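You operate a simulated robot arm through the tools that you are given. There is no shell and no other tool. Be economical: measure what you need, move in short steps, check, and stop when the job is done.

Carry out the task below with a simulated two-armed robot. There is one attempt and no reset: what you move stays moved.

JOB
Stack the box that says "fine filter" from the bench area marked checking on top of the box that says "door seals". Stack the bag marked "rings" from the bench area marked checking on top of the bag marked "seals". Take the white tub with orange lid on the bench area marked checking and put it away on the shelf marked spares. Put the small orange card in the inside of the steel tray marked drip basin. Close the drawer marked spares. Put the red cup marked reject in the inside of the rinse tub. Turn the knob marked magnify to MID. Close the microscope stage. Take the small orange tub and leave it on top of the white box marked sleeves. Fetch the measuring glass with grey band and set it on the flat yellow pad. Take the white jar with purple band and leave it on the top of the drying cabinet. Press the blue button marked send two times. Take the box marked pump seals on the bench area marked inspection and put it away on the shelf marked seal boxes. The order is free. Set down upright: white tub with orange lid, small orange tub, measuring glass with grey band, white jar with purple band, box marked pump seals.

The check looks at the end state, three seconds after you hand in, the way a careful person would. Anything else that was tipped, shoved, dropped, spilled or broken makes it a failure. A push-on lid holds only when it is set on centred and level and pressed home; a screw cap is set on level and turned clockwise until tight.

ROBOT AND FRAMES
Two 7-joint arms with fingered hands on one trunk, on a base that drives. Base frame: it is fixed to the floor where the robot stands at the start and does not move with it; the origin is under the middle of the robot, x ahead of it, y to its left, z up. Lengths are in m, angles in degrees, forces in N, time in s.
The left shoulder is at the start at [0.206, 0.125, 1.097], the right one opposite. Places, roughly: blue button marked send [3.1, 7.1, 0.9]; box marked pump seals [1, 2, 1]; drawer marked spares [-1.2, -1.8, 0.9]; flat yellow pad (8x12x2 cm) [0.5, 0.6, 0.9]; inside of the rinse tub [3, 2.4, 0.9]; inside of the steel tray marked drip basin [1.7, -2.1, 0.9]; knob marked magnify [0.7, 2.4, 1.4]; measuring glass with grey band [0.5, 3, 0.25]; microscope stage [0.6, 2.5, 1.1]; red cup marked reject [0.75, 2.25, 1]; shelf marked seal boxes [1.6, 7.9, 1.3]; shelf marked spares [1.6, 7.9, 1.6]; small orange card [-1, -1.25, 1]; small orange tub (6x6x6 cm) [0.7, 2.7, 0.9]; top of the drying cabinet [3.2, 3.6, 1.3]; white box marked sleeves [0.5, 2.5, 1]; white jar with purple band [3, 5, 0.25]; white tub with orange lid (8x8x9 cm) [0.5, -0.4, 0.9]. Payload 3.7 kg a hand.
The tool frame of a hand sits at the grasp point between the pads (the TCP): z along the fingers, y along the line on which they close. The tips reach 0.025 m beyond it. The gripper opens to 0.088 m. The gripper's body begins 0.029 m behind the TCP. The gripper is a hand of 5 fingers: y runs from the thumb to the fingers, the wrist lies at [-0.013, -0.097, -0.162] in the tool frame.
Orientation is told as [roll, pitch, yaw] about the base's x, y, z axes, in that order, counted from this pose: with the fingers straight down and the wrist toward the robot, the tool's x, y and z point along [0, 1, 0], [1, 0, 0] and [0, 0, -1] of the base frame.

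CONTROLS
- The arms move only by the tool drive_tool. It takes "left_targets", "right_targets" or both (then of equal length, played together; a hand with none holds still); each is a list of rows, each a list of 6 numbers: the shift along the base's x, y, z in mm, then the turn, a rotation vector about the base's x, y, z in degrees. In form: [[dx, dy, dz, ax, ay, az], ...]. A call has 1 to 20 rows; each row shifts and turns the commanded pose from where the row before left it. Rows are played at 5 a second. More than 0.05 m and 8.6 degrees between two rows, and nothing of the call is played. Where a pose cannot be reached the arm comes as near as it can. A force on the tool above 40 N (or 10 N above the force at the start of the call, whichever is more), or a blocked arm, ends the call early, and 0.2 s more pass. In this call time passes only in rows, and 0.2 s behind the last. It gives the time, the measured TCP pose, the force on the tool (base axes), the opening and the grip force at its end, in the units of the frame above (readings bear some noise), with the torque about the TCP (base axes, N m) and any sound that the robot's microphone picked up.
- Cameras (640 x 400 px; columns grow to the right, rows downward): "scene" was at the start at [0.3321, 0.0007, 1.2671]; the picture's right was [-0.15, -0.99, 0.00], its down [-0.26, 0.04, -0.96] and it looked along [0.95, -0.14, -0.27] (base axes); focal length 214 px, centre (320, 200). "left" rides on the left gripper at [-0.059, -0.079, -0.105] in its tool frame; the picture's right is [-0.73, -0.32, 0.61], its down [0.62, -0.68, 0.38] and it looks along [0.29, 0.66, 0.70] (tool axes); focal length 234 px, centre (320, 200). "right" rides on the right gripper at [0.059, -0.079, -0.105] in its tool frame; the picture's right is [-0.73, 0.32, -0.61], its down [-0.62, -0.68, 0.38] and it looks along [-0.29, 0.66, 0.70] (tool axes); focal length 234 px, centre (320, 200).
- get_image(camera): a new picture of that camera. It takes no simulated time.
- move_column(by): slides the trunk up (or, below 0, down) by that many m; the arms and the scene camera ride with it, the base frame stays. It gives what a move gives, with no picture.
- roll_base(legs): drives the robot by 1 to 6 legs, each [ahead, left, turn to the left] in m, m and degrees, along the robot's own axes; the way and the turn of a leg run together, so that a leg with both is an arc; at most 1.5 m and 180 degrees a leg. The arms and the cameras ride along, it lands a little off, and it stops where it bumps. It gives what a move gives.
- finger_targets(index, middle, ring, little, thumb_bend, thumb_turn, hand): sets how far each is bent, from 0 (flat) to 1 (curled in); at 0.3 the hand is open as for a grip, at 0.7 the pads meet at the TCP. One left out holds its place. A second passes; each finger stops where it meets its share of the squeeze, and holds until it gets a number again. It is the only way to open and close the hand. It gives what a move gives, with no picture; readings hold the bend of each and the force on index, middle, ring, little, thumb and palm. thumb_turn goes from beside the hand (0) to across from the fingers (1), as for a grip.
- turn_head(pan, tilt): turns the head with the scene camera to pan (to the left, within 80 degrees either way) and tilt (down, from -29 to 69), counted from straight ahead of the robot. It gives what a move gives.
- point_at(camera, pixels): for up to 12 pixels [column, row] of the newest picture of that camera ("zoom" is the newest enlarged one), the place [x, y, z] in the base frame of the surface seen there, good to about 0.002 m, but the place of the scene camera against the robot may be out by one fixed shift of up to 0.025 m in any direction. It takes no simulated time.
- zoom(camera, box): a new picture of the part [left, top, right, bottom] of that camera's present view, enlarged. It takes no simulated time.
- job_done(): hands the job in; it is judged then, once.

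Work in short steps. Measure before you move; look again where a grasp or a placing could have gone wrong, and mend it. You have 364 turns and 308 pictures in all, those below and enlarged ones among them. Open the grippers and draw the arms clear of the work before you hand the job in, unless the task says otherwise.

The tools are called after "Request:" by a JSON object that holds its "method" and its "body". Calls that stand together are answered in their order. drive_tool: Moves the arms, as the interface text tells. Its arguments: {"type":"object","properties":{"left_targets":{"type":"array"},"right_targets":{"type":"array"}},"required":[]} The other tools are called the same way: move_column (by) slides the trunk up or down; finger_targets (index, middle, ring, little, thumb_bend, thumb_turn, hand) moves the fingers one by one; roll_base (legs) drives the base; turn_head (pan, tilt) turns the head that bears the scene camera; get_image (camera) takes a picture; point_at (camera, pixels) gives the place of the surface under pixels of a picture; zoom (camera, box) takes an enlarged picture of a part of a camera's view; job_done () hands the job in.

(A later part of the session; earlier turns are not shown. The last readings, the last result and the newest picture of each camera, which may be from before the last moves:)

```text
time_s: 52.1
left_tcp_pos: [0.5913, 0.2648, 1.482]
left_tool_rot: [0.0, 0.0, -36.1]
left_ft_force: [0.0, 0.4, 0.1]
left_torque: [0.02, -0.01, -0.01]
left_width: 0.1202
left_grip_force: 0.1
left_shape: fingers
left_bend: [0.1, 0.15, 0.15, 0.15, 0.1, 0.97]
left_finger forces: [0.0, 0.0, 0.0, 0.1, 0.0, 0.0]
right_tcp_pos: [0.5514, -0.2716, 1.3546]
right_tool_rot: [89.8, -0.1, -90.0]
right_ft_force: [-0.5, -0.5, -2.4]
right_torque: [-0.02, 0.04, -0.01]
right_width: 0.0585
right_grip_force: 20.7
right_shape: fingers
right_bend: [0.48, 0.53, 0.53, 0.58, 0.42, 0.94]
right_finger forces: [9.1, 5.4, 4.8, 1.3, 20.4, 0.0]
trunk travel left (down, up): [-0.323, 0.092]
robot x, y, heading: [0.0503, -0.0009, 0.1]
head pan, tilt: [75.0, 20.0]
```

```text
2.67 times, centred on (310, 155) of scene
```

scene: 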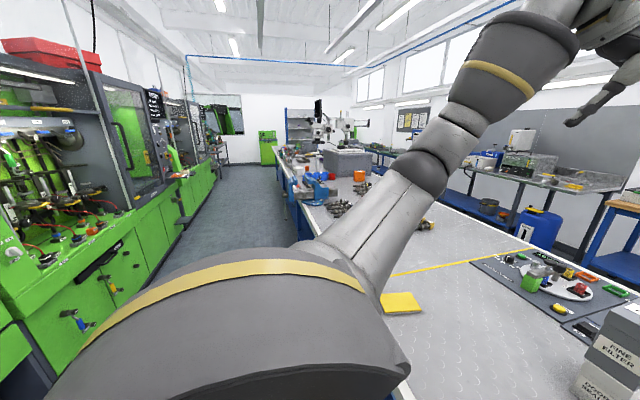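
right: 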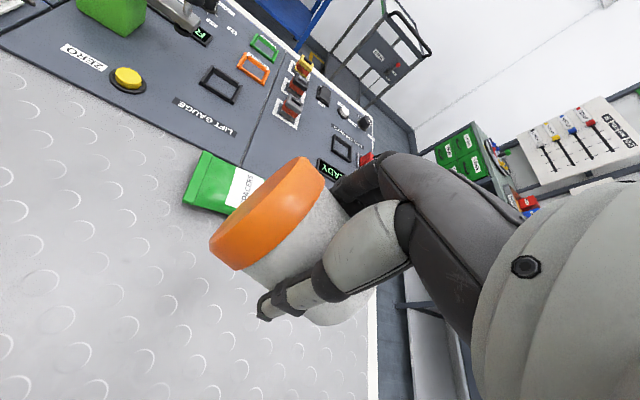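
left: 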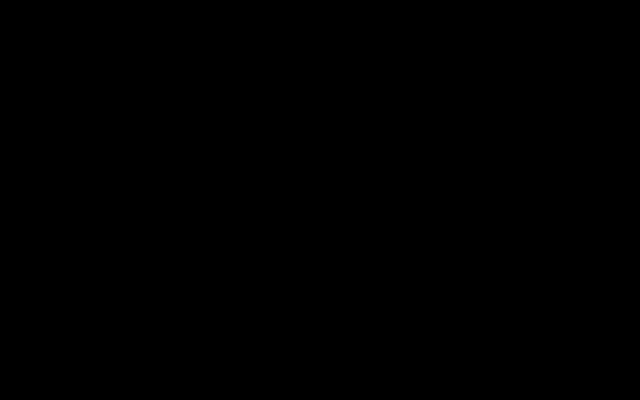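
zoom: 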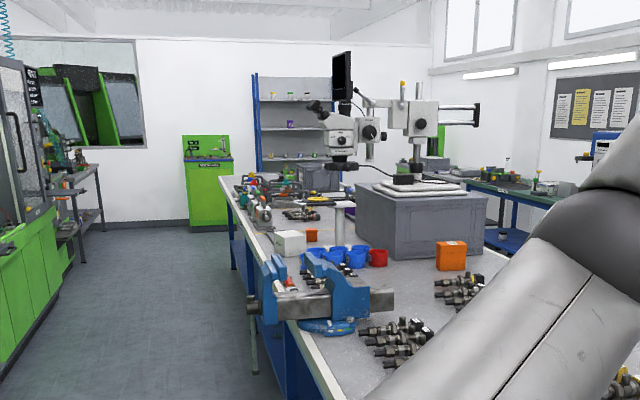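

The vise reaches out to x≈0.27 at y≈1.56; cabinets begin at x≈−0.96. I back to x≈−0.33, turn left and drive along the aisle.

Request:
{"method": "roll_base", "body": {"legs": [[-0.38, 0, 0], [0, 0, 90], [1.5, 0, 0]]}}

Request:
{"method": "turn_head", "body": {"pan": -40, "tilt": 20}}

Request:
{"method": "get_image", "body": {"camera": "scene"}}

```text
time_s: 65.5
left_tcp_pos: [-0.6155, 2.0674, 1.4821]
left_tool_rot: [0.0, 0.0, 54.7]
left_ft_force: [-0.3, -0.2, 0.2]
left_torque: [0.02, 0.0, 0.04]
left_width: 0.1205
left_grip_force: 0.1
left_shape: fingers
left_bend: [0.1, 0.15, 0.15, 0.15, 0.1, 0.97]
left_finger forces: [0.1, 0.0, 0.0, 0.0, 0.1, 0.1]
right_tcp_pos: [-0.0772, 2.0352, 1.3547]
right_tool_rot: [89.8, -0.2, 0.7]
right_ft_force: [-0.1, 0.0, -1.4]
right_torque: [-0.02, 0.02, 0.0]
right_width: 0.0584
right_grip_force: 19.8
right_shape: fingers
right_bend: [0.48, 0.53, 0.53, 0.59, 0.42, 0.94]
right_finger forces: [8.8, 5.2, 4.7, 1.3, 19.6, 0.1]
trunk travel left (down, up): [-0.323, 0.092]
robot x, y, heading: [-0.3411, 1.5285, 91.0]
head pan, tilt: [75.0, 20.0]
```

```text
time_s: 67.4
left_tcp_pos: [-0.6147, 2.0678, 1.4825]
left_tool_rot: [0.0, 0.0, 54.6]
left_ft_force: [-0.2, 0.5, 0.4]
left_torque: [-0.01, -0.02, 0.0]
left_width: 0.1204
left_grip_force: 0.1
left_shape: fingers
left_bend: [0.1, 0.15, 0.15, 0.15, 0.1, 0.97]
left_finger forces: [0.1, 0.0, 0.0, 0.1, 0.0, 0.1]
right_tcp_pos: [-0.077, 2.0344, 1.3551]
right_tool_rot: [89.9, 0.0, 0.7]
right_ft_force: [-0.1, -0.2, -1.3]
right_torque: [0.02, -0.04, 0.0]
right_width: 0.0584
right_grip_force: 19.6
right_shape: fingers
right_bend: [0.48, 0.53, 0.53, 0.59, 0.42, 0.94]
right_finger forces: [8.8, 5.3, 4.6, 1.4, 19.5, 0.0]
trunk travel left (down, up): [-0.323, 0.092]
robot x, y, heading: [-0.3416, 1.5309, 90.7]
head pan, tilt: [-40.0, 20.0]
```

```text
256 pictures are left
```

scene: 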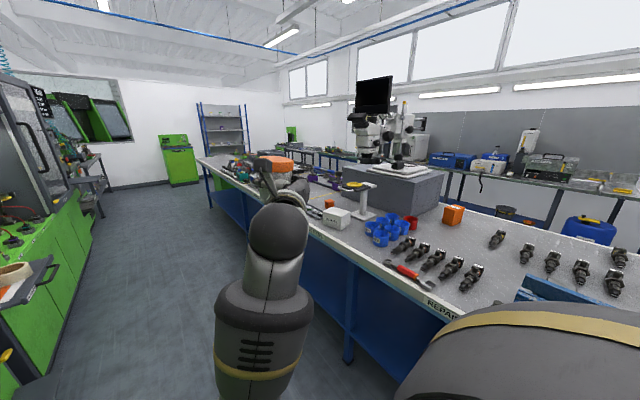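

I enlarge the microscope bench part.

Request:
{"method": "zoom", "body": {"camera": "scene", "box": [290, 70, 510, 260]}}

Request:
{"method": "point_at", "body": {"camera": "zoom", "pixels": [[440, 290], [120, 310], [330, 315], [195, 335], [150, 235], [290, 200], [350, 190], [230, 150], [190, 95], [440, 215], [60, 270], [450, 285]]}}

```text
2.11 times, centred on (400, 165) of scene
```

zoom: 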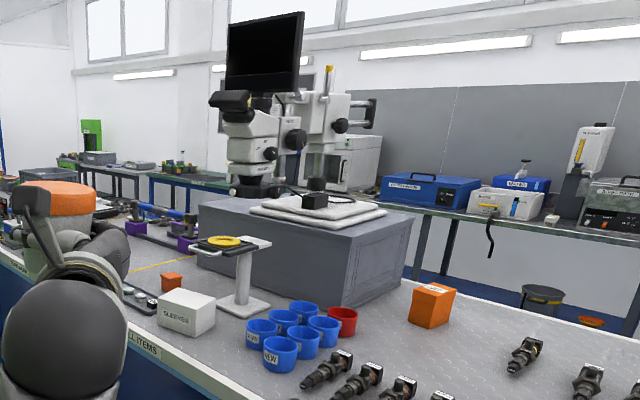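

```text
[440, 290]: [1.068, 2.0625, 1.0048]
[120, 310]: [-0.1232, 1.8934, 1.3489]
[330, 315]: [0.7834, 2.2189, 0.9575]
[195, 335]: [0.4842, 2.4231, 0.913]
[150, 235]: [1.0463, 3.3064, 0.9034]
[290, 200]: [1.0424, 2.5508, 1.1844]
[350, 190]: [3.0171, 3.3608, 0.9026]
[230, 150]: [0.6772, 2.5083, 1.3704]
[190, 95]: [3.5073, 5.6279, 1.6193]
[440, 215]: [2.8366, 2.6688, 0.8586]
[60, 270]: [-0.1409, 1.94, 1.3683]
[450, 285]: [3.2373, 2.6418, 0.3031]
```

Pump seals box is far over at (1.07, 2.06), reachable only from the other aisle. I'll deliver the tub first; I look ahead along the aisle for the shelf and the bench end.

Request:
{"method": "turn_head", "body": {"pan": -15, "tilt": 10}}

Request:
{"method": "zoom", "body": {"camera": "scene", "box": [240, 60, 560, 260]}}

Request:
{"method": "point_at", "body": {"camera": "zoom", "pixels": [[155, 280], [200, 250], [265, 245], [290, 195], [345, 190], [300, 240], [160, 330], [40, 300], [30, 200], [275, 160], [350, 160], [420, 230]]}}

```text
time_s: 68.3
left_tcp_pos: [-0.6153, 2.0671, 1.4829]
left_tool_rot: [0.0, -0.1, 54.6]
left_ft_force: [-0.1, 0.5, -0.6]
left_torque: [0.02, 0.01, -0.03]
left_width: 0.1204
left_grip_force: 0.1
left_shape: fingers
left_bend: [0.1, 0.15, 0.15, 0.15, 0.1, 0.97]
left_finger forces: [0.0, 0.0, 0.0, 0.0, 0.0, 0.1]
right_tcp_pos: [-0.0776, 2.0358, 1.3546]
right_tool_rot: [90.0, -0.1, 0.7]
right_ft_force: [-0.6, 0.2, -1.2]
right_torque: [-0.05, 0.02, 0.02]
right_width: 0.0584
right_grip_force: 19.8
right_shape: fingers
right_bend: [0.48, 0.53, 0.53, 0.59, 0.42, 0.94]
right_finger forces: [8.8, 5.3, 4.6, 1.3, 19.6, 0.1]
trunk travel left (down, up): [-0.323, 0.092]
robot x, y, heading: [-0.3386, 1.5282, 90.9]
head pan, tilt: [-15.0, 10.0]
```

```text
2.00 times, centred on (400, 160) of scene
```

zoom: 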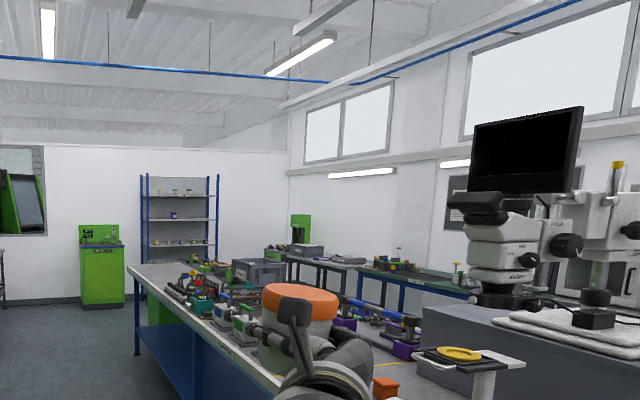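

```text
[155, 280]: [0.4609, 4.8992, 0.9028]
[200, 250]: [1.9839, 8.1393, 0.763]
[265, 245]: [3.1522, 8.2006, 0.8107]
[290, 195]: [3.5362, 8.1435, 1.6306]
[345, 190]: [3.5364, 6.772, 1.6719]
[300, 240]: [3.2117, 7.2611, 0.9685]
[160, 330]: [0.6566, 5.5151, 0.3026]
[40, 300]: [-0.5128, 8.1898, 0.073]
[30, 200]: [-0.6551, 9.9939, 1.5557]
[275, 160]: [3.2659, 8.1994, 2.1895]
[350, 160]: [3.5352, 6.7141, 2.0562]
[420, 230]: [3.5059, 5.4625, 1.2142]
```

Bench ends near y≈5.5; the rack stands at y≈8 with x≈1.1–2.0. I drive north to y≈6.2.

Request:
{"method": "roll_base", "body": {"legs": [[1.5, -0.05, -1], [1.5, 0, 0], [1.5, 0, 0], [0.25, 0, 0]]}}

Request:
{"method": "turn_head", "body": {"pan": -40, "tilt": 10}}

Request:
{"method": "get_image", "body": {"camera": "scene"}}

```text
refused: leg 1 is longer than a leg can be; nothing moved
```

```text
time_s: 69.2
left_tcp_pos: [-0.6148, 2.0677, 1.483]
left_tool_rot: [0.0, 0.0, 54.7]
left_ft_force: [0.4, 0.1, 0.1]
left_torque: [0.0, 0.04, 0.0]
left_width: 0.1203
left_grip_force: 0.1
left_shape: fingers
left_bend: [0.1, 0.15, 0.15, 0.15, 0.1, 0.97]
left_finger forces: [0.0, 0.0, 0.1, 0.0, 0.1, 0.1]
right_tcp_pos: [-0.0791, 2.0353, 1.354]
right_tool_rot: [89.9, -0.1, 0.7]
right_ft_force: [0.0, 0.4, -2.6]
right_torque: [-0.01, -0.01, 0.01]
right_width: 0.0583
right_grip_force: 19.8
right_shape: fingers
right_bend: [0.48, 0.53, 0.53, 0.59, 0.42, 0.94]
right_finger forces: [8.7, 5.3, 4.6, 1.4, 19.6, 0.0]
trunk travel left (down, up): [-0.323, 0.092]
robot x, y, heading: [-0.3418, 1.5285, 90.9]
head pan, tilt: [-40.0, 10.0]
```

```text
253 pictures are left
```

scene: 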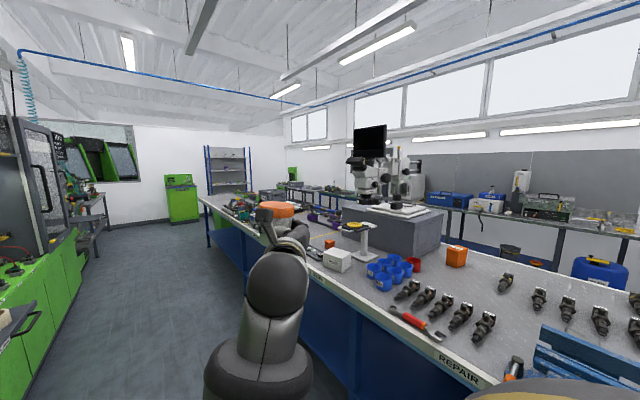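

A leg was too long by the diagonal; I shorten it.

Request:
{"method": "roll_base", "body": {"legs": [[1.4, -0.05, -1], [1.5, 0, 0], [1.5, 0, 0], [0.35, 0, 0]]}}

Request:
{"method": "get_image", "body": {"camera": "scene"}}

```text
time_s: 92.1
left_tcp_pos: [-0.6189, 6.8219, 1.482]
left_tool_rot: [0.1, 0.0, 53.3]
left_ft_force: [0.6, -0.1, -0.3]
left_torque: [-0.02, 0.01, 0.04]
left_width: 0.1202
left_grip_force: 0.1
left_shape: fingers
left_bend: [0.1, 0.15, 0.15, 0.15, 0.1, 0.97]
left_finger forces: [0.1, 0.0, 0.1, 0.0, 0.1, 0.0]
right_tcp_pos: [-0.0827, 6.7776, 1.3534]
right_tool_rot: [90.0, -0.1, -0.6]
right_ft_force: [-0.5, 0.7, -1.3]
right_torque: [-0.03, -0.05, 0.06]
right_width: 0.0584
right_grip_force: 19.6
right_shape: fingers
right_bend: [0.48, 0.53, 0.53, 0.59, 0.42, 0.94]
right_finger forces: [8.8, 5.3, 4.8, 1.4, 19.6, 0.1]
trunk travel left (down, up): [-0.323, 0.092]
robot x, y, heading: [-0.3592, 6.2784, 89.6]
head pan, tilt: [-40.0, 10.0]
```

```text
252 pictures are left
```

scene: 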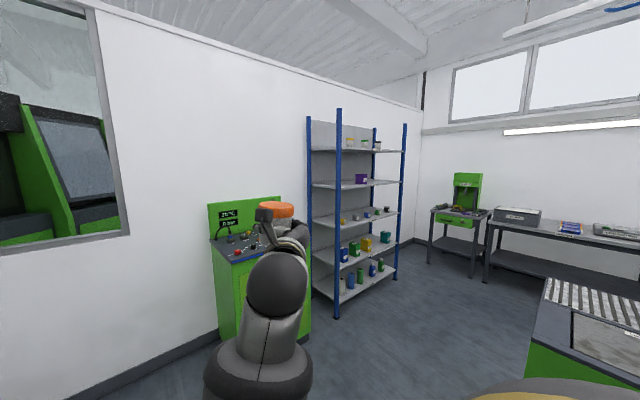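

I measure the rack's shelves and the green machine at lower right.

Request:
{"method": "zoom", "body": {"camera": "scene", "box": [290, 100, 430, 320]}}

Request:
{"method": "point_at", "body": {"camera": "scene", "pixels": [[545, 290], [600, 300], [528, 355], [340, 152], [340, 188], [345, 222], [395, 215], [337, 310], [398, 275], [400, 148], [340, 265], [300, 340]]}}

```text
1.82 times, centred on (360, 210) of scene
```

zoom: 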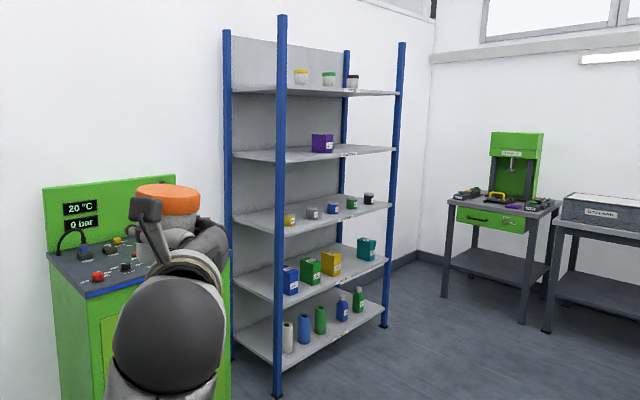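

```text
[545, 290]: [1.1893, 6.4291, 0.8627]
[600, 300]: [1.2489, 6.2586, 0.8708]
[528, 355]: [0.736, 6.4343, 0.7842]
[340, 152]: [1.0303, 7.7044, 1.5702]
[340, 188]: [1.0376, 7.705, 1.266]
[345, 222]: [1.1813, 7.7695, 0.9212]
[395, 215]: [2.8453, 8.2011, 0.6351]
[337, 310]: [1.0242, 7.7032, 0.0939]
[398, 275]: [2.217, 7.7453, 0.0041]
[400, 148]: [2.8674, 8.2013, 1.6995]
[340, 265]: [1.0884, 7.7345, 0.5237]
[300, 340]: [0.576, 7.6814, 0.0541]
```

There's a 1.27 m gap between the machine (y≤6.43) and the rack front (y≈7.70). I drive into it and stop facing the rack.

Request:
{"method": "roll_base", "body": {"legs": [[0.65, 0, 0.4], [0, -0.85, 0], [0, -0.8, 0]]}}

Request:
{"method": "turn_head", "body": {"pan": 0, "tilt": 5}}

Request:
{"method": "get_image", "body": {"camera": "scene"}}

```text
time_s: 103.9
left_tcp_pos: [1.0642, 7.4771, 1.4832]
left_tool_rot: [0.0, 0.0, 54.0]
left_ft_force: [0.0, -0.1, 1.3]
left_torque: [-0.01, 0.0, -0.02]
left_width: 0.1202
left_grip_force: 0.0
left_shape: fingers
left_bend: [0.1, 0.15, 0.15, 0.15, 0.1, 0.97]
left_finger forces: [0.1, 0.0, 0.1, 0.0, 0.0, 0.1]
right_tcp_pos: [1.6005, 7.4363, 1.3537]
right_tool_rot: [89.8, -0.2, 0.0]
right_ft_force: [-0.2, -0.7, -1.3]
right_torque: [-0.02, 0.0, 0.02]
right_width: 0.0582
right_grip_force: 19.9
right_shape: fingers
right_bend: [0.48, 0.53, 0.53, 0.59, 0.42, 0.94]
right_finger forces: [8.8, 5.3, 4.7, 1.4, 19.5, 0.1]
trunk travel left (down, up): [-0.323, 0.092]
robot x, y, heading: [1.3335, 6.9347, 90.1]
head pan, tilt: [-40.0, 10.0]
```

```text
time_s: 104.9
left_tcp_pos: [1.0631, 7.4773, 1.4832]
left_tool_rot: [0.0, 0.0, 54.0]
left_ft_force: [-0.1, 0.1, -0.1]
left_torque: [0.01, -0.03, 0.01]
left_width: 0.1203
left_grip_force: 0.1
left_shape: fingers
left_bend: [0.1, 0.15, 0.15, 0.15, 0.1, 0.97]
left_finger forces: [0.0, 0.1, 0.0, 0.1, 0.0, 0.0]
right_tcp_pos: [1.6005, 7.4378, 1.3543]
right_tool_rot: [89.8, -0.1, 0.1]
right_ft_force: [0.0, 0.5, -1.5]
right_torque: [-0.04, -0.02, 0.0]
right_width: 0.0582
right_grip_force: 19.8
right_shape: fingers
right_bend: [0.48, 0.53, 0.53, 0.59, 0.42, 0.94]
right_finger forces: [8.8, 5.3, 4.7, 1.4, 19.7, 0.0]
trunk travel left (down, up): [-0.323, 0.092]
robot x, y, heading: [1.3286, 6.9335, 89.9]
head pan, tilt: [0.0, 5.0]
```

```text
250 pictures are left
```

scene: 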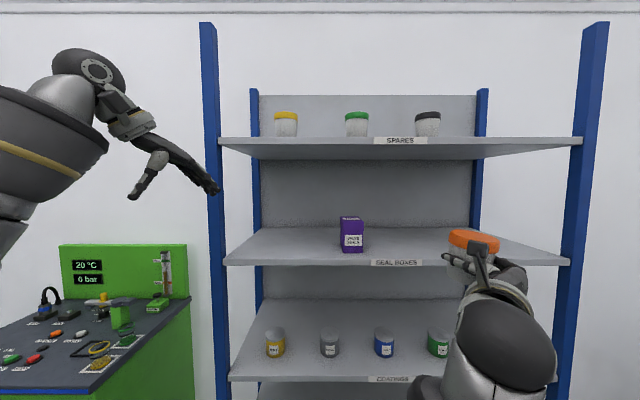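

The spares shelf has free room right of the black-lidded tub. I measure the shelf edges and tubs.

Request:
{"method": "point_at", "body": {"camera": "scene", "pixels": [[400, 142], [520, 143], [428, 128], [440, 133], [357, 128], [570, 139], [470, 130], [352, 240], [395, 263], [540, 262], [440, 240], [490, 240]]}}

Request:
{"method": "zoom", "body": {"camera": "scene", "box": [370, 80, 600, 280]}}

```text
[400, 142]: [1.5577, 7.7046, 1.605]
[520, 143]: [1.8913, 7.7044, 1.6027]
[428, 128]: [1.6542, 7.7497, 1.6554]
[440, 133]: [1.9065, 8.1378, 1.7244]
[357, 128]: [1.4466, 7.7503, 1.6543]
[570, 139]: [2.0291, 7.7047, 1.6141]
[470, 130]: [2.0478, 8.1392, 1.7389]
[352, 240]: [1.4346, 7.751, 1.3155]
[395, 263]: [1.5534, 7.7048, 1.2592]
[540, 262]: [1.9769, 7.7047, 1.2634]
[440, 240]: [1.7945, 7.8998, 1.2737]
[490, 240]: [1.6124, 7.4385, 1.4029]
```

```text
2.00 times, centred on (485, 180) of scene
```

zoom: 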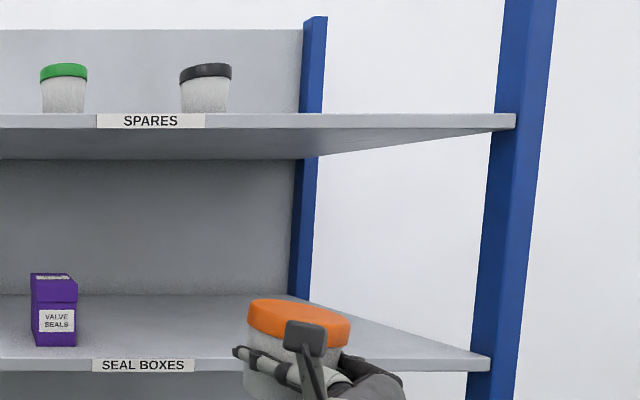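

I'll set the tub at about x=1.85, y≈7.76 on the spares shelf (top ≈1.617). First raise the trunk, and shift the base right 0.25 and ahead 0.06.

Request:
{"method": "move_column", "body": {"by": 0.09}}

Request:
{"method": "roll_base", "body": {"legs": [[0.06, -0.25, 0]]}}

Request:
{"method": "drive_tool", "body": {"right_targets": [[0, 0, 45, 0, 0, 0], [0, 0, 45, 0, 0, 0], [0, 0, 45, 0, 0, 0], [0, 0, 45, 0, 0, 0], [0, 0, 45, 0, 0, 0], [0, 0, 30, 0, 0, 0]]}}

Request:
{"method": "get_image", "body": {"camera": "scene"}}

```text
time_s: 106.2
left_tcp_pos: [1.0642, 7.4772, 1.5721]
left_tool_rot: [0.0, 0.0, 54.0]
left_ft_force: [0.2, 0.8, 0.0]
left_torque: [-0.01, 0.0, 0.03]
left_width: 0.1204
left_grip_force: 0.1
left_shape: fingers
left_bend: [0.1, 0.15, 0.15, 0.15, 0.1, 0.97]
left_finger forces: [0.1, 0.0, 0.1, 0.1, 0.0, 0.1]
right_tcp_pos: [1.6005, 7.4366, 1.4448]
right_tool_rot: [89.9, 0.0, 0.0]
right_ft_force: [-0.8, 0.0, -1.6]
right_torque: [-0.01, -0.02, 0.0]
right_width: 0.0583
right_grip_force: 20.5
right_shape: fingers
right_bend: [0.48, 0.53, 0.53, 0.59, 0.42, 0.94]
right_finger forces: [8.8, 5.3, 4.8, 1.3, 19.5, 0.0]
trunk travel left (down, up): [-0.413, 0.002]
robot x, y, heading: [1.3291, 6.9309, 90.1]
head pan, tilt: [0.0, 5.0]
```

```text
time_s: 108.0
left_tcp_pos: [1.3161, 7.5388, 1.573]
left_tool_rot: [0.0, 0.0, 54.0]
left_ft_force: [0.4, 0.6, 0.5]
left_torque: [-0.01, -0.02, 0.01]
left_width: 0.1207
left_grip_force: 0.1
left_shape: fingers
left_bend: [0.1, 0.15, 0.15, 0.15, 0.1, 0.97]
left_finger forces: [0.0, 0.0, 0.0, 0.0, 0.0, 0.1]
right_tcp_pos: [1.8523, 7.4983, 1.4449]
right_tool_rot: [89.9, 0.0, -0.2]
right_ft_force: [0.4, -1.0, -1.7]
right_torque: [-0.05, -0.01, -0.03]
right_width: 0.0584
right_grip_force: 20.2
right_shape: fingers
right_bend: [0.48, 0.53, 0.53, 0.59, 0.42, 0.94]
right_finger forces: [8.8, 5.4, 4.7, 1.4, 19.6, 0.1]
trunk travel left (down, up): [-0.413, 0.002]
robot x, y, heading: [1.5789, 6.9947, 89.9]
head pan, tilt: [0.0, 5.0]
```

```text
time_s: 109.5
left_tcp_pos: [1.3156, 7.5387, 1.5719]
left_tool_rot: [0.0, -0.1, 53.9]
left_ft_force: [0.0, -0.4, 0.0]
left_torque: [-0.01, 0.02, 0.0]
left_width: 0.1204
left_grip_force: 0.1
left_shape: fingers
left_bend: [0.1, 0.15, 0.15, 0.15, 0.1, 0.97]
left_finger forces: [0.1, 0.0, 0.0, 0.0, 0.0, 0.0]
right_tcp_pos: [1.8526, 7.4984, 1.6994]
right_tool_rot: [89.8, -0.1, -0.1]
right_ft_force: [-0.4, 0.9, -0.9]
right_torque: [0.0, -0.01, 0.02]
right_width: 0.0581
right_grip_force: 19.8
right_shape: fingers
right_bend: [0.48, 0.53, 0.53, 0.59, 0.42, 0.94]
right_finger forces: [8.8, 5.3, 4.9, 1.4, 19.4, 0.1]
trunk travel left (down, up): [-0.413, 0.002]
robot x, y, heading: [1.5799, 6.9936, 89.7]
head pan, tilt: [0.0, 5.0]
```

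```text
248 pictures are left
```

scene: 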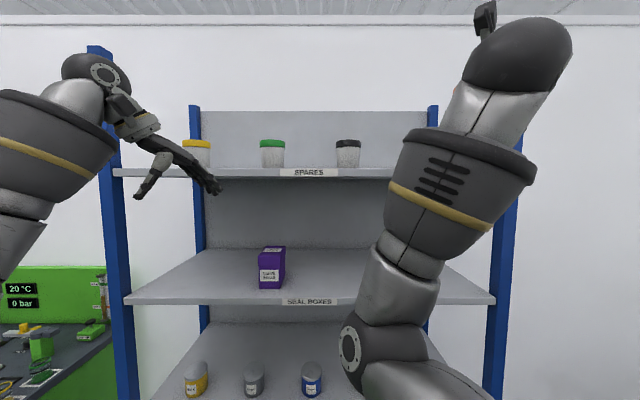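

The hand is hidden/out of view; I tilt the head up to see the tub.

Request:
{"method": "turn_head", "body": {"pan": -20, "tilt": -20}}

Request:
{"method": "get_image", "body": {"camera": "scene"}}

Request:
{"method": "get_image", "body": {"camera": "right"}}

```text
time_s: 110.3
left_tcp_pos: [1.3158, 7.5387, 1.5722]
left_tool_rot: [-0.1, -0.1, 53.9]
left_ft_force: [0.8, 0.2, -0.5]
left_torque: [0.06, 0.02, -0.04]
left_width: 0.1203
left_grip_force: 0.1
left_shape: fingers
left_bend: [0.1, 0.15, 0.15, 0.15, 0.1, 0.97]
left_finger forces: [0.1, 0.1, 0.1, 0.0, 0.1, 0.0]
right_tcp_pos: [1.8517, 7.499, 1.7005]
right_tool_rot: [89.9, -0.1, -0.2]
right_ft_force: [0.5, 0.3, -2.1]
right_torque: [-0.03, -0.05, -0.01]
right_width: 0.0581
right_grip_force: 19.6
right_shape: fingers
right_bend: [0.48, 0.53, 0.53, 0.59, 0.42, 0.94]
right_finger forces: [8.6, 5.3, 4.8, 1.4, 19.4, 0.0]
trunk travel left (down, up): [-0.413, 0.002]
robot x, y, heading: [1.579, 7.0005, 89.9]
head pan, tilt: [-20.0, -20.0]
```

```text
247 pictures are left
```

scene: 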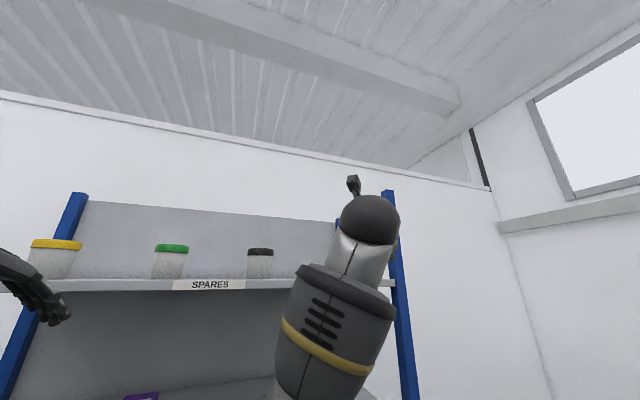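

```text
246 pictures are left
```

right: 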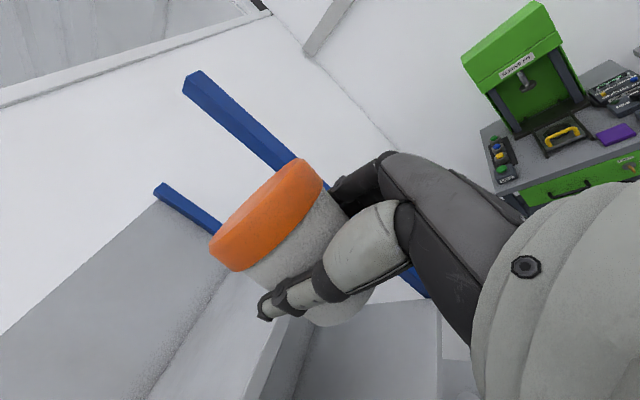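

The right wrist camera shows the shelf edge and tub. I measure them there.

Request:
{"method": "point_at", "body": {"camera": "right", "pixels": [[215, 330], [245, 380], [200, 300], [270, 370], [262, 210], [232, 262], [255, 280], [350, 310], [320, 320], [340, 350], [400, 340]]}}

Request:
{"method": "zoom", "body": {"camera": "right", "box": [140, 150, 460, 400]}}

```text
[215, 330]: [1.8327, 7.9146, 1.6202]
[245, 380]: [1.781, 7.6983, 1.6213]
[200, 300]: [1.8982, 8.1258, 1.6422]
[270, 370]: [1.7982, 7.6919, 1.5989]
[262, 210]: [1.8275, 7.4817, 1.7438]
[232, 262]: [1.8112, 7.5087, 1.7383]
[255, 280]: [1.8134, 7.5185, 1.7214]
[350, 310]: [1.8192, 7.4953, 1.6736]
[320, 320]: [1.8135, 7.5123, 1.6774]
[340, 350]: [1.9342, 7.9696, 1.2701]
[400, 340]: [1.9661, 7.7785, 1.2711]
```

```text
1.60 times, centred on (300, 275) of right
```

zoom: 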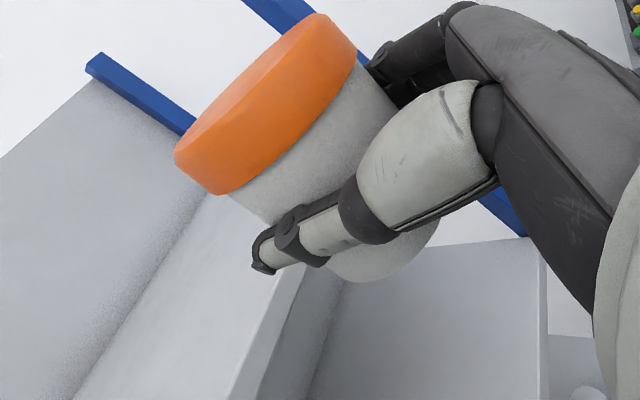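

Request:
{"method": "point_at", "body": {"camera": "zoom", "pixels": [[190, 120], [255, 60], [310, 20], [200, 175], [345, 272], [375, 278], [415, 255], [365, 262], [250, 150], [300, 180]]}}

```text
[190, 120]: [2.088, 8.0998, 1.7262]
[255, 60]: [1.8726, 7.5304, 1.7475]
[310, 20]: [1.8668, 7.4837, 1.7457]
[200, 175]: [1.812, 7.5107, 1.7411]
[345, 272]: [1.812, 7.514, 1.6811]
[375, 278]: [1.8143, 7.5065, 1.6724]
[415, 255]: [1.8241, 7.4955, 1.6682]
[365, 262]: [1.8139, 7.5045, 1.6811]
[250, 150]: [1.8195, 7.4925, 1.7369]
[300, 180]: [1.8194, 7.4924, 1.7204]
```

Tub bottom is about 36 mm above shelf level (1.621). I move it straight in over the shelf by 0.26.

Request:
{"method": "drive_tool", "body": {"right_targets": [[0, 43, 0, 0, 0, 0], [0, 43, 0, 0, 0, 0], [0, 43, 0, 0, 0, 0], [0, 43, 0, 0, 0, 0], [0, 43, 0, 0, 0, 0], [0, 45, 0, 0, 0, 0]]}}

Request:
{"method": "get_image", "body": {"camera": "right"}}

Request:
{"method": "get_image", "body": {"camera": "scene"}}

```text
time_s: 111.7
left_tcp_pos: [1.3175, 7.5399, 1.5723]
left_tool_rot: [0.1, -0.1, 54.0]
left_ft_force: [0.5, -0.3, 0.6]
left_torque: [-0.02, 0.02, -0.02]
left_width: 0.1203
left_grip_force: 0.1
left_shape: fingers
left_bend: [0.1, 0.15, 0.15, 0.15, 0.1, 0.97]
left_finger forces: [0.1, 0.0, 0.0, 0.0, 0.0, 0.0]
right_tcp_pos: [1.8566, 7.7607, 1.6978]
right_tool_rot: [90.0, 0.1, -0.3]
right_ft_force: [-1.0, -0.3, -2.1]
right_torque: [-0.03, 0.03, 0.05]
right_width: 0.058
right_grip_force: 19.8
right_shape: fingers
right_bend: [0.48, 0.53, 0.53, 0.59, 0.42, 0.94]
right_finger forces: [8.7, 5.2, 4.7, 1.4, 19.2, 0.0]
trunk travel left (down, up): [-0.413, 0.002]
robot x, y, heading: [1.5837, 6.9994, 90.0]
head pan, tilt: [-20.0, -20.0]
```

```text
244 pictures are left
```

right: 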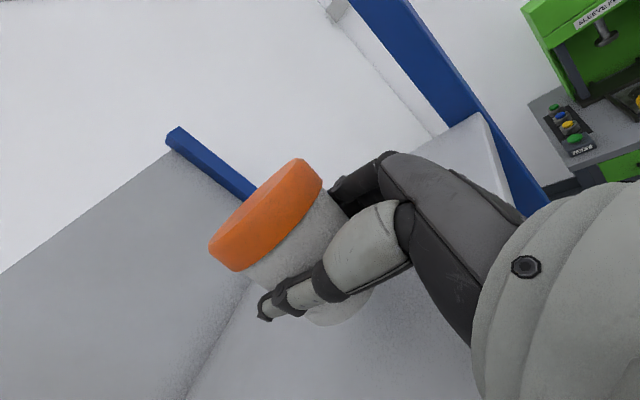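

```text
243 pictures are left
```

scene: 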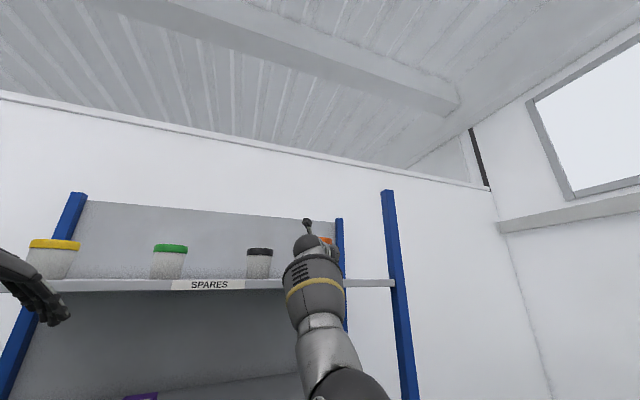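

Over the shelf. I lower 30 mm, then in small steps until contact.

Request:
{"method": "drive_tool", "body": {"right_targets": [[0, 0, -15, 0, 0, 0], [0, 0, -12, 0, 0, 0], [0, 0, -4, 0, 0, 0], [0, 0, -2, 0, 0, 0]]}}

Request:
{"method": "get_image", "body": {"camera": "right"}}

```text
time_s: 112.7
left_tcp_pos: [1.316, 7.5399, 1.573]
left_tool_rot: [0.0, -0.1, 53.9]
left_ft_force: [-1.0, 0.2, 0.5]
left_torque: [0.0, 0.0, 0.01]
left_width: 0.1203
left_grip_force: 0.0
left_shape: fingers
left_bend: [0.1, 0.15, 0.15, 0.15, 0.1, 0.97]
left_finger forces: [0.0, 0.0, 0.1, 0.1, 0.0, 0.0]
right_tcp_pos: [1.8528, 7.7573, 1.6683]
right_tool_rot: [90.1, -0.2, -0.1]
right_ft_force: [-0.3, 1.3, 2.7]
right_torque: [-0.1, -0.1, 0.05]
right_width: 0.0582
right_grip_force: 21.5
right_shape: fingers
right_bend: [0.48, 0.53, 0.53, 0.59, 0.42, 0.94]
right_finger forces: [8.6, 5.2, 4.6, 4.6, 19.3, 1.0]
trunk travel left (down, up): [-0.413, 0.002]
robot x, y, heading: [1.5791, 6.9987, 89.9]
head pan, tilt: [-20.0, -20.0]
```

```text
242 pictures are left
```

right: 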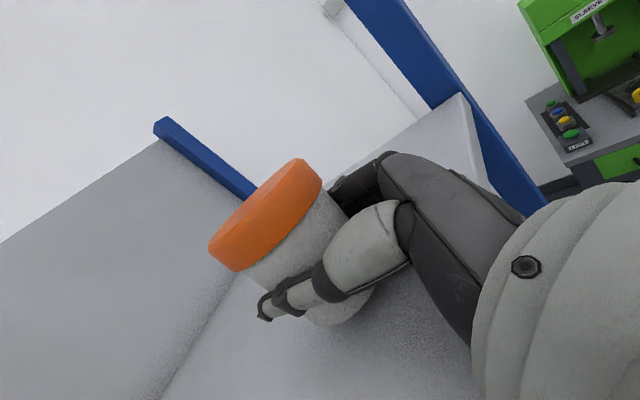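

The little finger/palm edge touches the shelf first. I open the little finger, then lower a bit more.

Request:
{"method": "finger_targets", "body": {"hand": "right", "little": 0.2}}

Request:
{"method": "drive_tool", "body": {"right_targets": [[0, 0, -2, 0, 0, 0], [0, 0, -2, 0, 0, 0]]}}

```text
time_s: 113.7
left_tcp_pos: [1.3157, 7.54, 1.5728]
left_tool_rot: [-0.1, -0.1, 53.9]
left_ft_force: [0.4, -0.3, -0.5]
left_torque: [-0.02, 0.03, -0.01]
left_width: 0.1204
left_grip_force: 0.0
left_shape: fingers
left_bend: [0.1, 0.15, 0.15, 0.15, 0.1, 0.97]
left_finger forces: [0.0, 0.1, 0.1, 0.0, 0.0, 0.0]
right_tcp_pos: [1.8525, 7.7575, 1.6666]
right_tool_rot: [90.1, -0.1, -0.1]
right_ft_force: [-0.6, -0.1, 1.6]
right_torque: [-0.19, -0.03, -0.01]
right_width: 0.0582
right_grip_force: 20.9
right_shape: fingers
right_bend: [0.48, 0.53, 0.53, 0.2, 0.42, 0.94]
right_finger forces: [8.9, 5.4, 5.1, 0.3, 19.4, 2.7]
trunk travel left (down, up): [-0.413, 0.002]
robot x, y, heading: [1.5775, 6.9975, 89.7]
head pan, tilt: [-20.0, -20.0]
```

```text
time_s: 114.3
left_tcp_pos: [1.3152, 7.5391, 1.5718]
left_tool_rot: [0.0, -0.1, 53.9]
left_ft_force: [-0.1, 0.2, 0.4]
left_torque: [-0.03, 0.03, -0.01]
left_width: 0.1205
left_grip_force: 0.1
left_shape: fingers
left_bend: [0.1, 0.15, 0.15, 0.15, 0.1, 0.97]
left_finger forces: [0.0, 0.0, 0.0, 0.0, 0.1, 0.1]
right_tcp_pos: [1.8531, 7.7554, 1.6659]
right_tool_rot: [90.3, -0.3, -0.2]
right_ft_force: [1.5, 6.5, 14.6]
right_torque: [-0.67, -0.27, 0.2]
right_width: 0.0581
right_grip_force: 27.5
right_shape: fingers
right_bend: [0.48, 0.53, 0.53, 0.2, 0.42, 0.94]
right_finger forces: [8.9, 5.4, 5.0, 3.7, 19.4, 13.2]
trunk travel left (down, up): [-0.413, 0.002]
robot x, y, heading: [1.5816, 6.9987, 89.9]
head pan, tilt: [-20.0, -20.0]
```

The palm edge presses the shelf; the tub is only ~2 mm above. I take off pressure by 1.5 mm and open fingers and thumb together.

Request:
{"method": "drive_tool", "body": {"right_targets": [[0, 0, 2, 0, 0, 0]]}}

Request:
{"method": "finger_targets", "body": {"hand": "right", "index": 0.2, "middle": 0.2, "ring": 0.2, "little": 0.2, "thumb_bend": 0.15}}

Request:
{"method": "get_image", "body": {"camera": "right"}}

```text
time_s: 114.7
left_tcp_pos: [1.3161, 7.5389, 1.573]
left_tool_rot: [0.0, -0.2, 53.9]
left_ft_force: [-0.2, 0.1, -0.1]
left_torque: [0.0, 0.02, -0.01]
left_width: 0.1203
left_grip_force: 0.1
left_shape: fingers
left_bend: [0.1, 0.15, 0.15, 0.15, 0.1, 0.97]
left_finger forces: [0.0, 0.0, 0.0, 0.1, 0.1, 0.0]
right_tcp_pos: [1.8523, 7.7575, 1.6654]
right_tool_rot: [90.0, -0.2, -0.2]
right_ft_force: [0.5, 4.2, 13.2]
right_torque: [-0.7, -0.22, 0.11]
right_width: 0.0581
right_grip_force: 27.5
right_shape: fingers
right_bend: [0.48, 0.53, 0.53, 0.2, 0.42, 0.94]
right_finger forces: [8.9, 5.4, 5.2, 3.5, 19.4, 11.9]
trunk travel left (down, up): [-0.413, 0.002]
robot x, y, heading: [1.5794, 7.0013, 89.7]
head pan, tilt: [-20.0, -20.0]
```

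```text
time_s: 115.7
left_tcp_pos: [1.3155, 7.5377, 1.5731]
left_tool_rot: [0.0, -0.1, 53.8]
left_ft_force: [-0.2, 0.4, -0.2]
left_torque: [0.0, 0.01, 0.0]
left_width: 0.1203
left_grip_force: 0.1
left_shape: fingers
left_bend: [0.1, 0.15, 0.15, 0.15, 0.1, 0.97]
left_finger forces: [0.0, 0.0, 0.0, 0.0, 0.0, 0.1]
right_tcp_pos: [1.8519, 7.7563, 1.6645]
right_tool_rot: [90.1, -0.3, -0.2]
right_ft_force: [0.8, 4.2, 15.5]
right_torque: [-0.63, -0.27, 0.11]
right_width: 0.1064
right_grip_force: 7.7
right_shape: fingers
right_bend: [0.2, 0.2, 0.2, 0.2, 0.15, 0.97]
right_finger forces: [0.1, 0.0, 0.1, 3.4, 0.0, 11.6]
trunk travel left (down, up): [-0.413, 0.002]
robot x, y, heading: [1.5832, 6.9992, 89.8]
head pan, tilt: [-20.0, -20.0]
```

```text
241 pictures are left
```

right: 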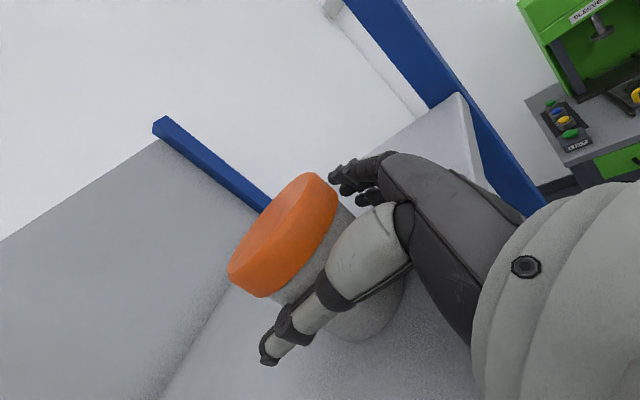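

The tub stands on the shelf. I raise 4 mm and pull the hand straight back.

Request:
{"method": "drive_tool", "body": {"right_targets": [[0, 0, 4, 0, 0, 0], [0, -10, 1, 0, 0, 0], [0, -30, 0, 0, 0, 0], [0, -45, 0, 0, 0, 0], [0, -45, 0, 0, 0, 0], [0, -45, 0, 0, 0, 0], [0, -45, 0, 0, 0, 0]]}}

Request:
{"method": "get_image", "body": {"camera": "right"}}

Request:
{"method": "get_image", "body": {"camera": "scene"}}

```text
time_s: 117.3
left_tcp_pos: [1.3155, 7.5373, 1.5725]
left_tool_rot: [0.0, -0.1, 54.0]
left_ft_force: [0.1, -0.3, -0.2]
left_torque: [0.03, 0.01, -0.01]
left_width: 0.1202
left_grip_force: 0.0
left_shape: fingers
left_bend: [0.1, 0.15, 0.15, 0.15, 0.1, 0.97]
left_finger forces: [0.1, 0.1, 0.0, 0.0, 0.0, 0.0]
right_tcp_pos: [1.8508, 7.5363, 1.6689]
right_tool_rot: [89.9, -0.1, -0.1]
right_ft_force: [1.1, 1.0, -0.7]
right_torque: [-0.01, -0.03, 0.02]
right_width: 0.1063
right_grip_force: 0.0
right_shape: fingers
right_bend: [0.2, 0.2, 0.2, 0.2, 0.15, 0.97]
right_finger forces: [0.0, 0.0, 0.0, 0.0, 0.0, 0.0]
trunk travel left (down, up): [-0.413, 0.002]
robot x, y, heading: [1.5779, 6.9974, 90.1]
head pan, tilt: [-20.0, -20.0]
```

```text
240 pictures are left
```

right: 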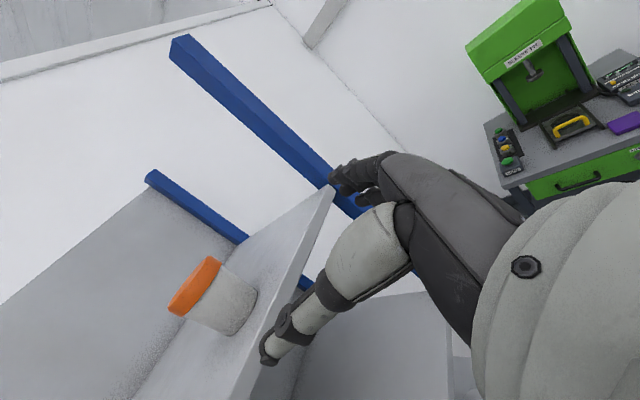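

```text
239 pictures are left
```

scene: 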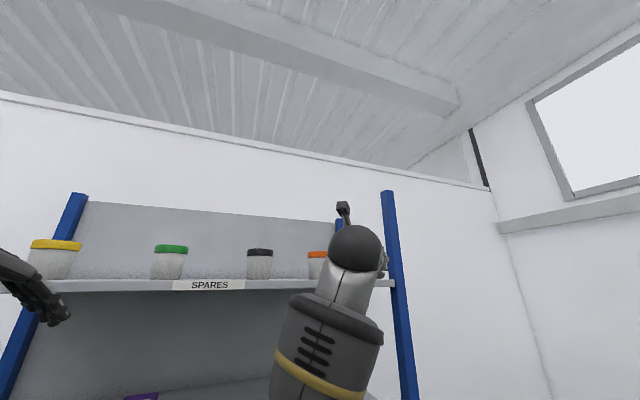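

The tub stands upright on the spares shelf. Next the send button near (3.1, 7.1): I back off, turn right and approach.

Request:
{"method": "roll_base", "body": {"legs": [[-0.15, 0, 0], [0, 0, -90], [0.75, 0, 0]]}}

Request:
{"method": "turn_head", "body": {"pan": 5, "tilt": 30}}

Request:
{"method": "get_image", "body": {"camera": "scene"}}

```text
time_s: 126.2
left_tcp_pos: [2.8654, 7.1224, 1.5722]
left_tool_rot: [-0.1, -0.2, -35.4]
left_ft_force: [0.3, -0.1, 0.5]
left_torque: [-0.03, -0.01, -0.02]
left_width: 0.1205
left_grip_force: 0.0
left_shape: fingers
left_bend: [0.1, 0.15, 0.15, 0.15, 0.1, 0.97]
left_finger forces: [0.0, 0.1, 0.0, 0.0, 0.1, 0.1]
right_tcp_pos: [2.8705, 6.5858, 1.6698]
right_tool_rot: [90.1, -0.1, -89.4]
right_ft_force: [0.2, 0.4, -0.2]
right_torque: [0.01, 0.01, 0.0]
right_width: 0.1065
right_grip_force: 0.0
right_shape: fingers
right_bend: [0.2, 0.2, 0.2, 0.2, 0.15, 0.97]
right_finger forces: [0.0, 0.0, 0.0, 0.1, 0.1, 0.0]
trunk travel left (down, up): [-0.413, 0.002]
robot x, y, heading: [2.3233, 6.8529, 0.7]
head pan, tilt: [-20.0, -20.0]
```

```text
time_s: 127.4
left_tcp_pos: [2.8663, 7.1214, 1.5723]
left_tool_rot: [0.0, -0.1, -35.4]
left_ft_force: [0.0, 0.7, 0.8]
left_torque: [-0.03, -0.02, -0.02]
left_width: 0.1206
left_grip_force: 0.1
left_shape: fingers
left_bend: [0.1, 0.15, 0.15, 0.15, 0.1, 0.97]
left_finger forces: [0.1, 0.0, 0.0, 0.0, 0.0, 0.1]
right_tcp_pos: [2.8715, 6.5876, 1.6687]
right_tool_rot: [89.9, -0.1, -89.3]
right_ft_force: [0.2, 0.8, 0.3]
right_torque: [0.02, 0.03, 0.03]
right_width: 0.1068
right_grip_force: 0.0
right_shape: fingers
right_bend: [0.2, 0.2, 0.2, 0.2, 0.15, 0.97]
right_finger forces: [0.0, 0.0, 0.0, 0.0, 0.1, 0.0]
trunk travel left (down, up): [-0.413, 0.002]
robot x, y, heading: [2.326, 6.8482, 0.7]
head pan, tilt: [5.0, 30.0]
```

```text
238 pictures are left
```

scene: 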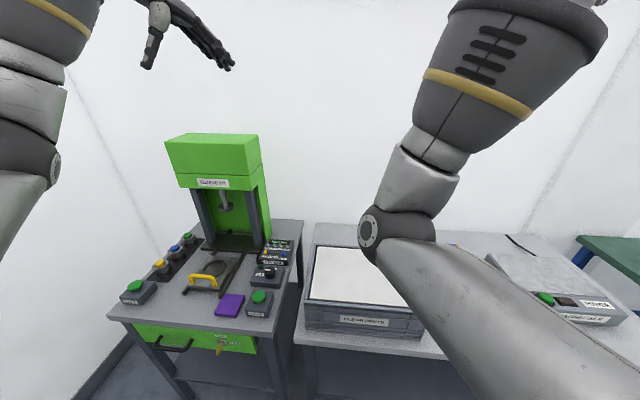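

I enlarge the press's control buttons.

Request:
{"method": "zoom", "body": {"camera": "scene", "box": [110, 210, 310, 335]}}

```text
3.20 times, centred on (210, 272) of scene
```

zoom: 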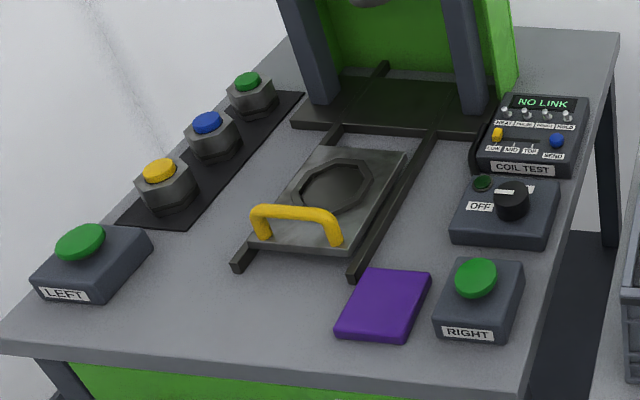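

The SEND button is the small blue one on the COIL TEST box at zoom (556,139). I measure it and the surroundings.

Request:
{"method": "point_at", "body": {"camera": "zoom", "pixels": [[556, 138], [557, 145], [540, 150], [570, 150], [497, 133], [540, 103], [505, 172], [567, 117], [524, 148], [508, 202], [535, 190]]}}

Request:
{"method": "zoom", "body": {"camera": "scene", "box": [245, 230, 305, 285]}}

```text
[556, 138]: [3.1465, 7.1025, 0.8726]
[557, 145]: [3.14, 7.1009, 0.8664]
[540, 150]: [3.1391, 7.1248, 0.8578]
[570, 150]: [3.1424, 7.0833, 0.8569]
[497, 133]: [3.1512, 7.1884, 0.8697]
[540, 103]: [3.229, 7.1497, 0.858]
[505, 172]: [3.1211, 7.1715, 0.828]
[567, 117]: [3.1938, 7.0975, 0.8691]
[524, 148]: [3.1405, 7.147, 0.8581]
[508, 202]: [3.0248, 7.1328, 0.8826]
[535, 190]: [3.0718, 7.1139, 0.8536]
```

```text
7.27 times, centred on (275, 258) of scene
```

zoom: 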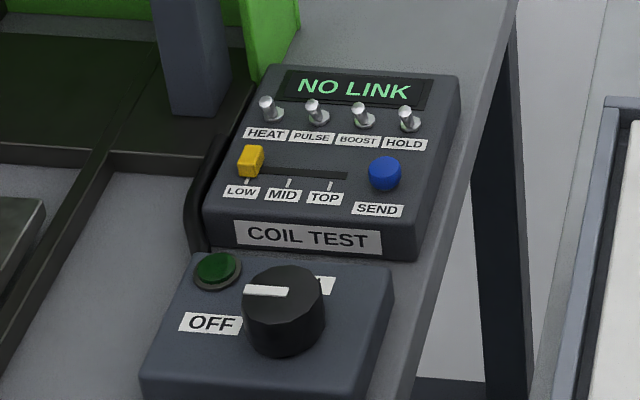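

Button top (corrected) is near (3.142, 7.088, 0.871). I'll press with the left index finger: curl the other fingers, thumb aside, and view where the index tip is.

Request:
{"method": "finger_targets", "body": {"hand": "left", "index": 0.3, "middle": 1.0, "ring": 1.0, "little": 1.0, "thumb_bend": 0.6, "thumb_turn": 0}}

Request:
{"method": "drive_tool", "body": {"left_targets": [[0, 0, -10, 0, 0, 7], [0, 0, -10, 0, 0, 7], [0, 0, -10, 0, 0, 7], [0, 0, -10, 0, 0, 7], [0, 0, -10, 0, 0, 7]]}}

Request:
{"method": "get_image", "body": {"camera": "left"}}

Request:
{"method": "get_image", "body": {"camera": "scene"}}

```text
time_s: 128.4
left_tcp_pos: [2.8649, 7.1221, 1.5727]
left_tool_rot: [0.0, -0.1, -35.4]
left_ft_force: [-1.3, 0.7, 0.2]
left_torque: [0.0, 0.03, 0.03]
left_width: 0.0907
left_grip_force: 0.0
left_shape: fingers
left_bend: [0.3, 1.0, 1.0, 1.0, 0.6, 0.0]
left_finger forces: [0.0, 0.0, 0.0, 0.1, 0.0, 0.2]
right_tcp_pos: [2.8714, 6.5861, 1.6706]
right_tool_rot: [90.0, -0.2, -89.5]
right_ft_force: [0.0, 1.1, -0.1]
right_torque: [-0.02, 0.03, 0.01]
right_width: 0.1068
right_grip_force: 0.0
right_shape: fingers
right_bend: [0.2, 0.2, 0.2, 0.2, 0.15, 0.97]
right_finger forces: [0.0, 0.1, 0.0, 0.0, 0.0, 0.1]
trunk travel left (down, up): [-0.413, 0.002]
robot x, y, heading: [2.3276, 6.8475, 0.4]
head pan, tilt: [5.0, 30.0]
```

```text
time_s: 129.6
left_tcp_pos: [2.8663, 7.1227, 1.5232]
left_tool_rot: [-0.2, -0.1, -0.3]
left_ft_force: [-0.2, 0.9, -0.2]
left_torque: [-0.04, 0.02, -0.01]
left_width: 0.0908
left_grip_force: 0.0
left_shape: fingers
left_bend: [0.3, 1.0, 1.0, 1.0, 0.6, 0.0]
left_finger forces: [0.1, 0.0, 0.0, 0.0, 0.0, 0.1]
right_tcp_pos: [2.8699, 6.587, 1.6703]
right_tool_rot: [90.0, -0.1, -89.5]
right_ft_force: [-0.5, -0.2, 0.2]
right_torque: [-0.02, 0.0, -0.02]
right_width: 0.1067
right_grip_force: 0.0
right_shape: fingers
right_bend: [0.2, 0.2, 0.2, 0.2, 0.15, 0.97]
right_finger forces: [0.1, 0.0, 0.0, 0.0, 0.0, 0.1]
trunk travel left (down, up): [-0.413, 0.002]
robot x, y, heading: [2.3258, 6.848, 0.8]
head pan, tilt: [5.0, 30.0]
```

```text
235 pictures are left
```

left: 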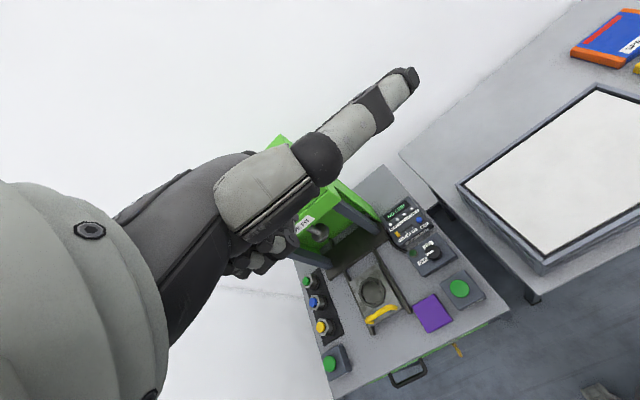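

```text
234 pictures are left
```

scene: 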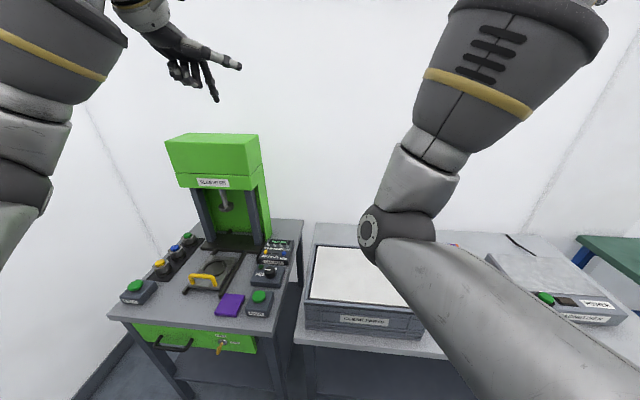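

I enlarge the left hand in the scene view.

Request:
{"method": "zoom", "body": {"camera": "scene", "box": [110, 0, 260, 110]}}

```text
3.64 times, centred on (185, 55) of scene
```

zoom: 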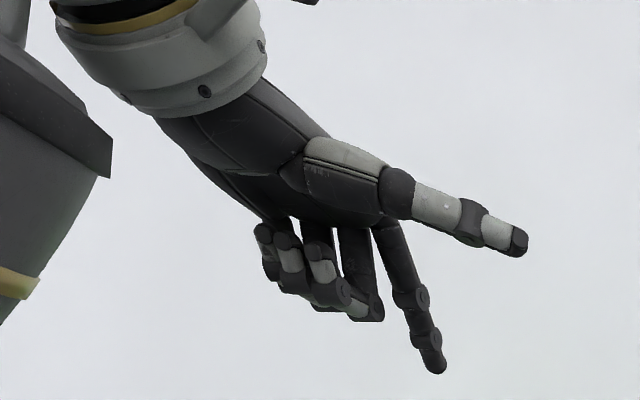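

The index tip is at zoom (434,365), other fingers are curled above it. I measure the tip.

Request:
{"method": "point_at", "body": {"camera": "zoom", "pixels": [[434, 363], [434, 370], [425, 345], [365, 315], [340, 300], [520, 245], [420, 295]]}}

```text
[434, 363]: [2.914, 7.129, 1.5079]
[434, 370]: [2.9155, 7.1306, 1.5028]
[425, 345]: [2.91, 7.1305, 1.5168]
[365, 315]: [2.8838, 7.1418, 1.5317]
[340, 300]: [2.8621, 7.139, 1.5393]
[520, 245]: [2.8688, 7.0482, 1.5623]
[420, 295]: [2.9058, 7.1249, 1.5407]
```

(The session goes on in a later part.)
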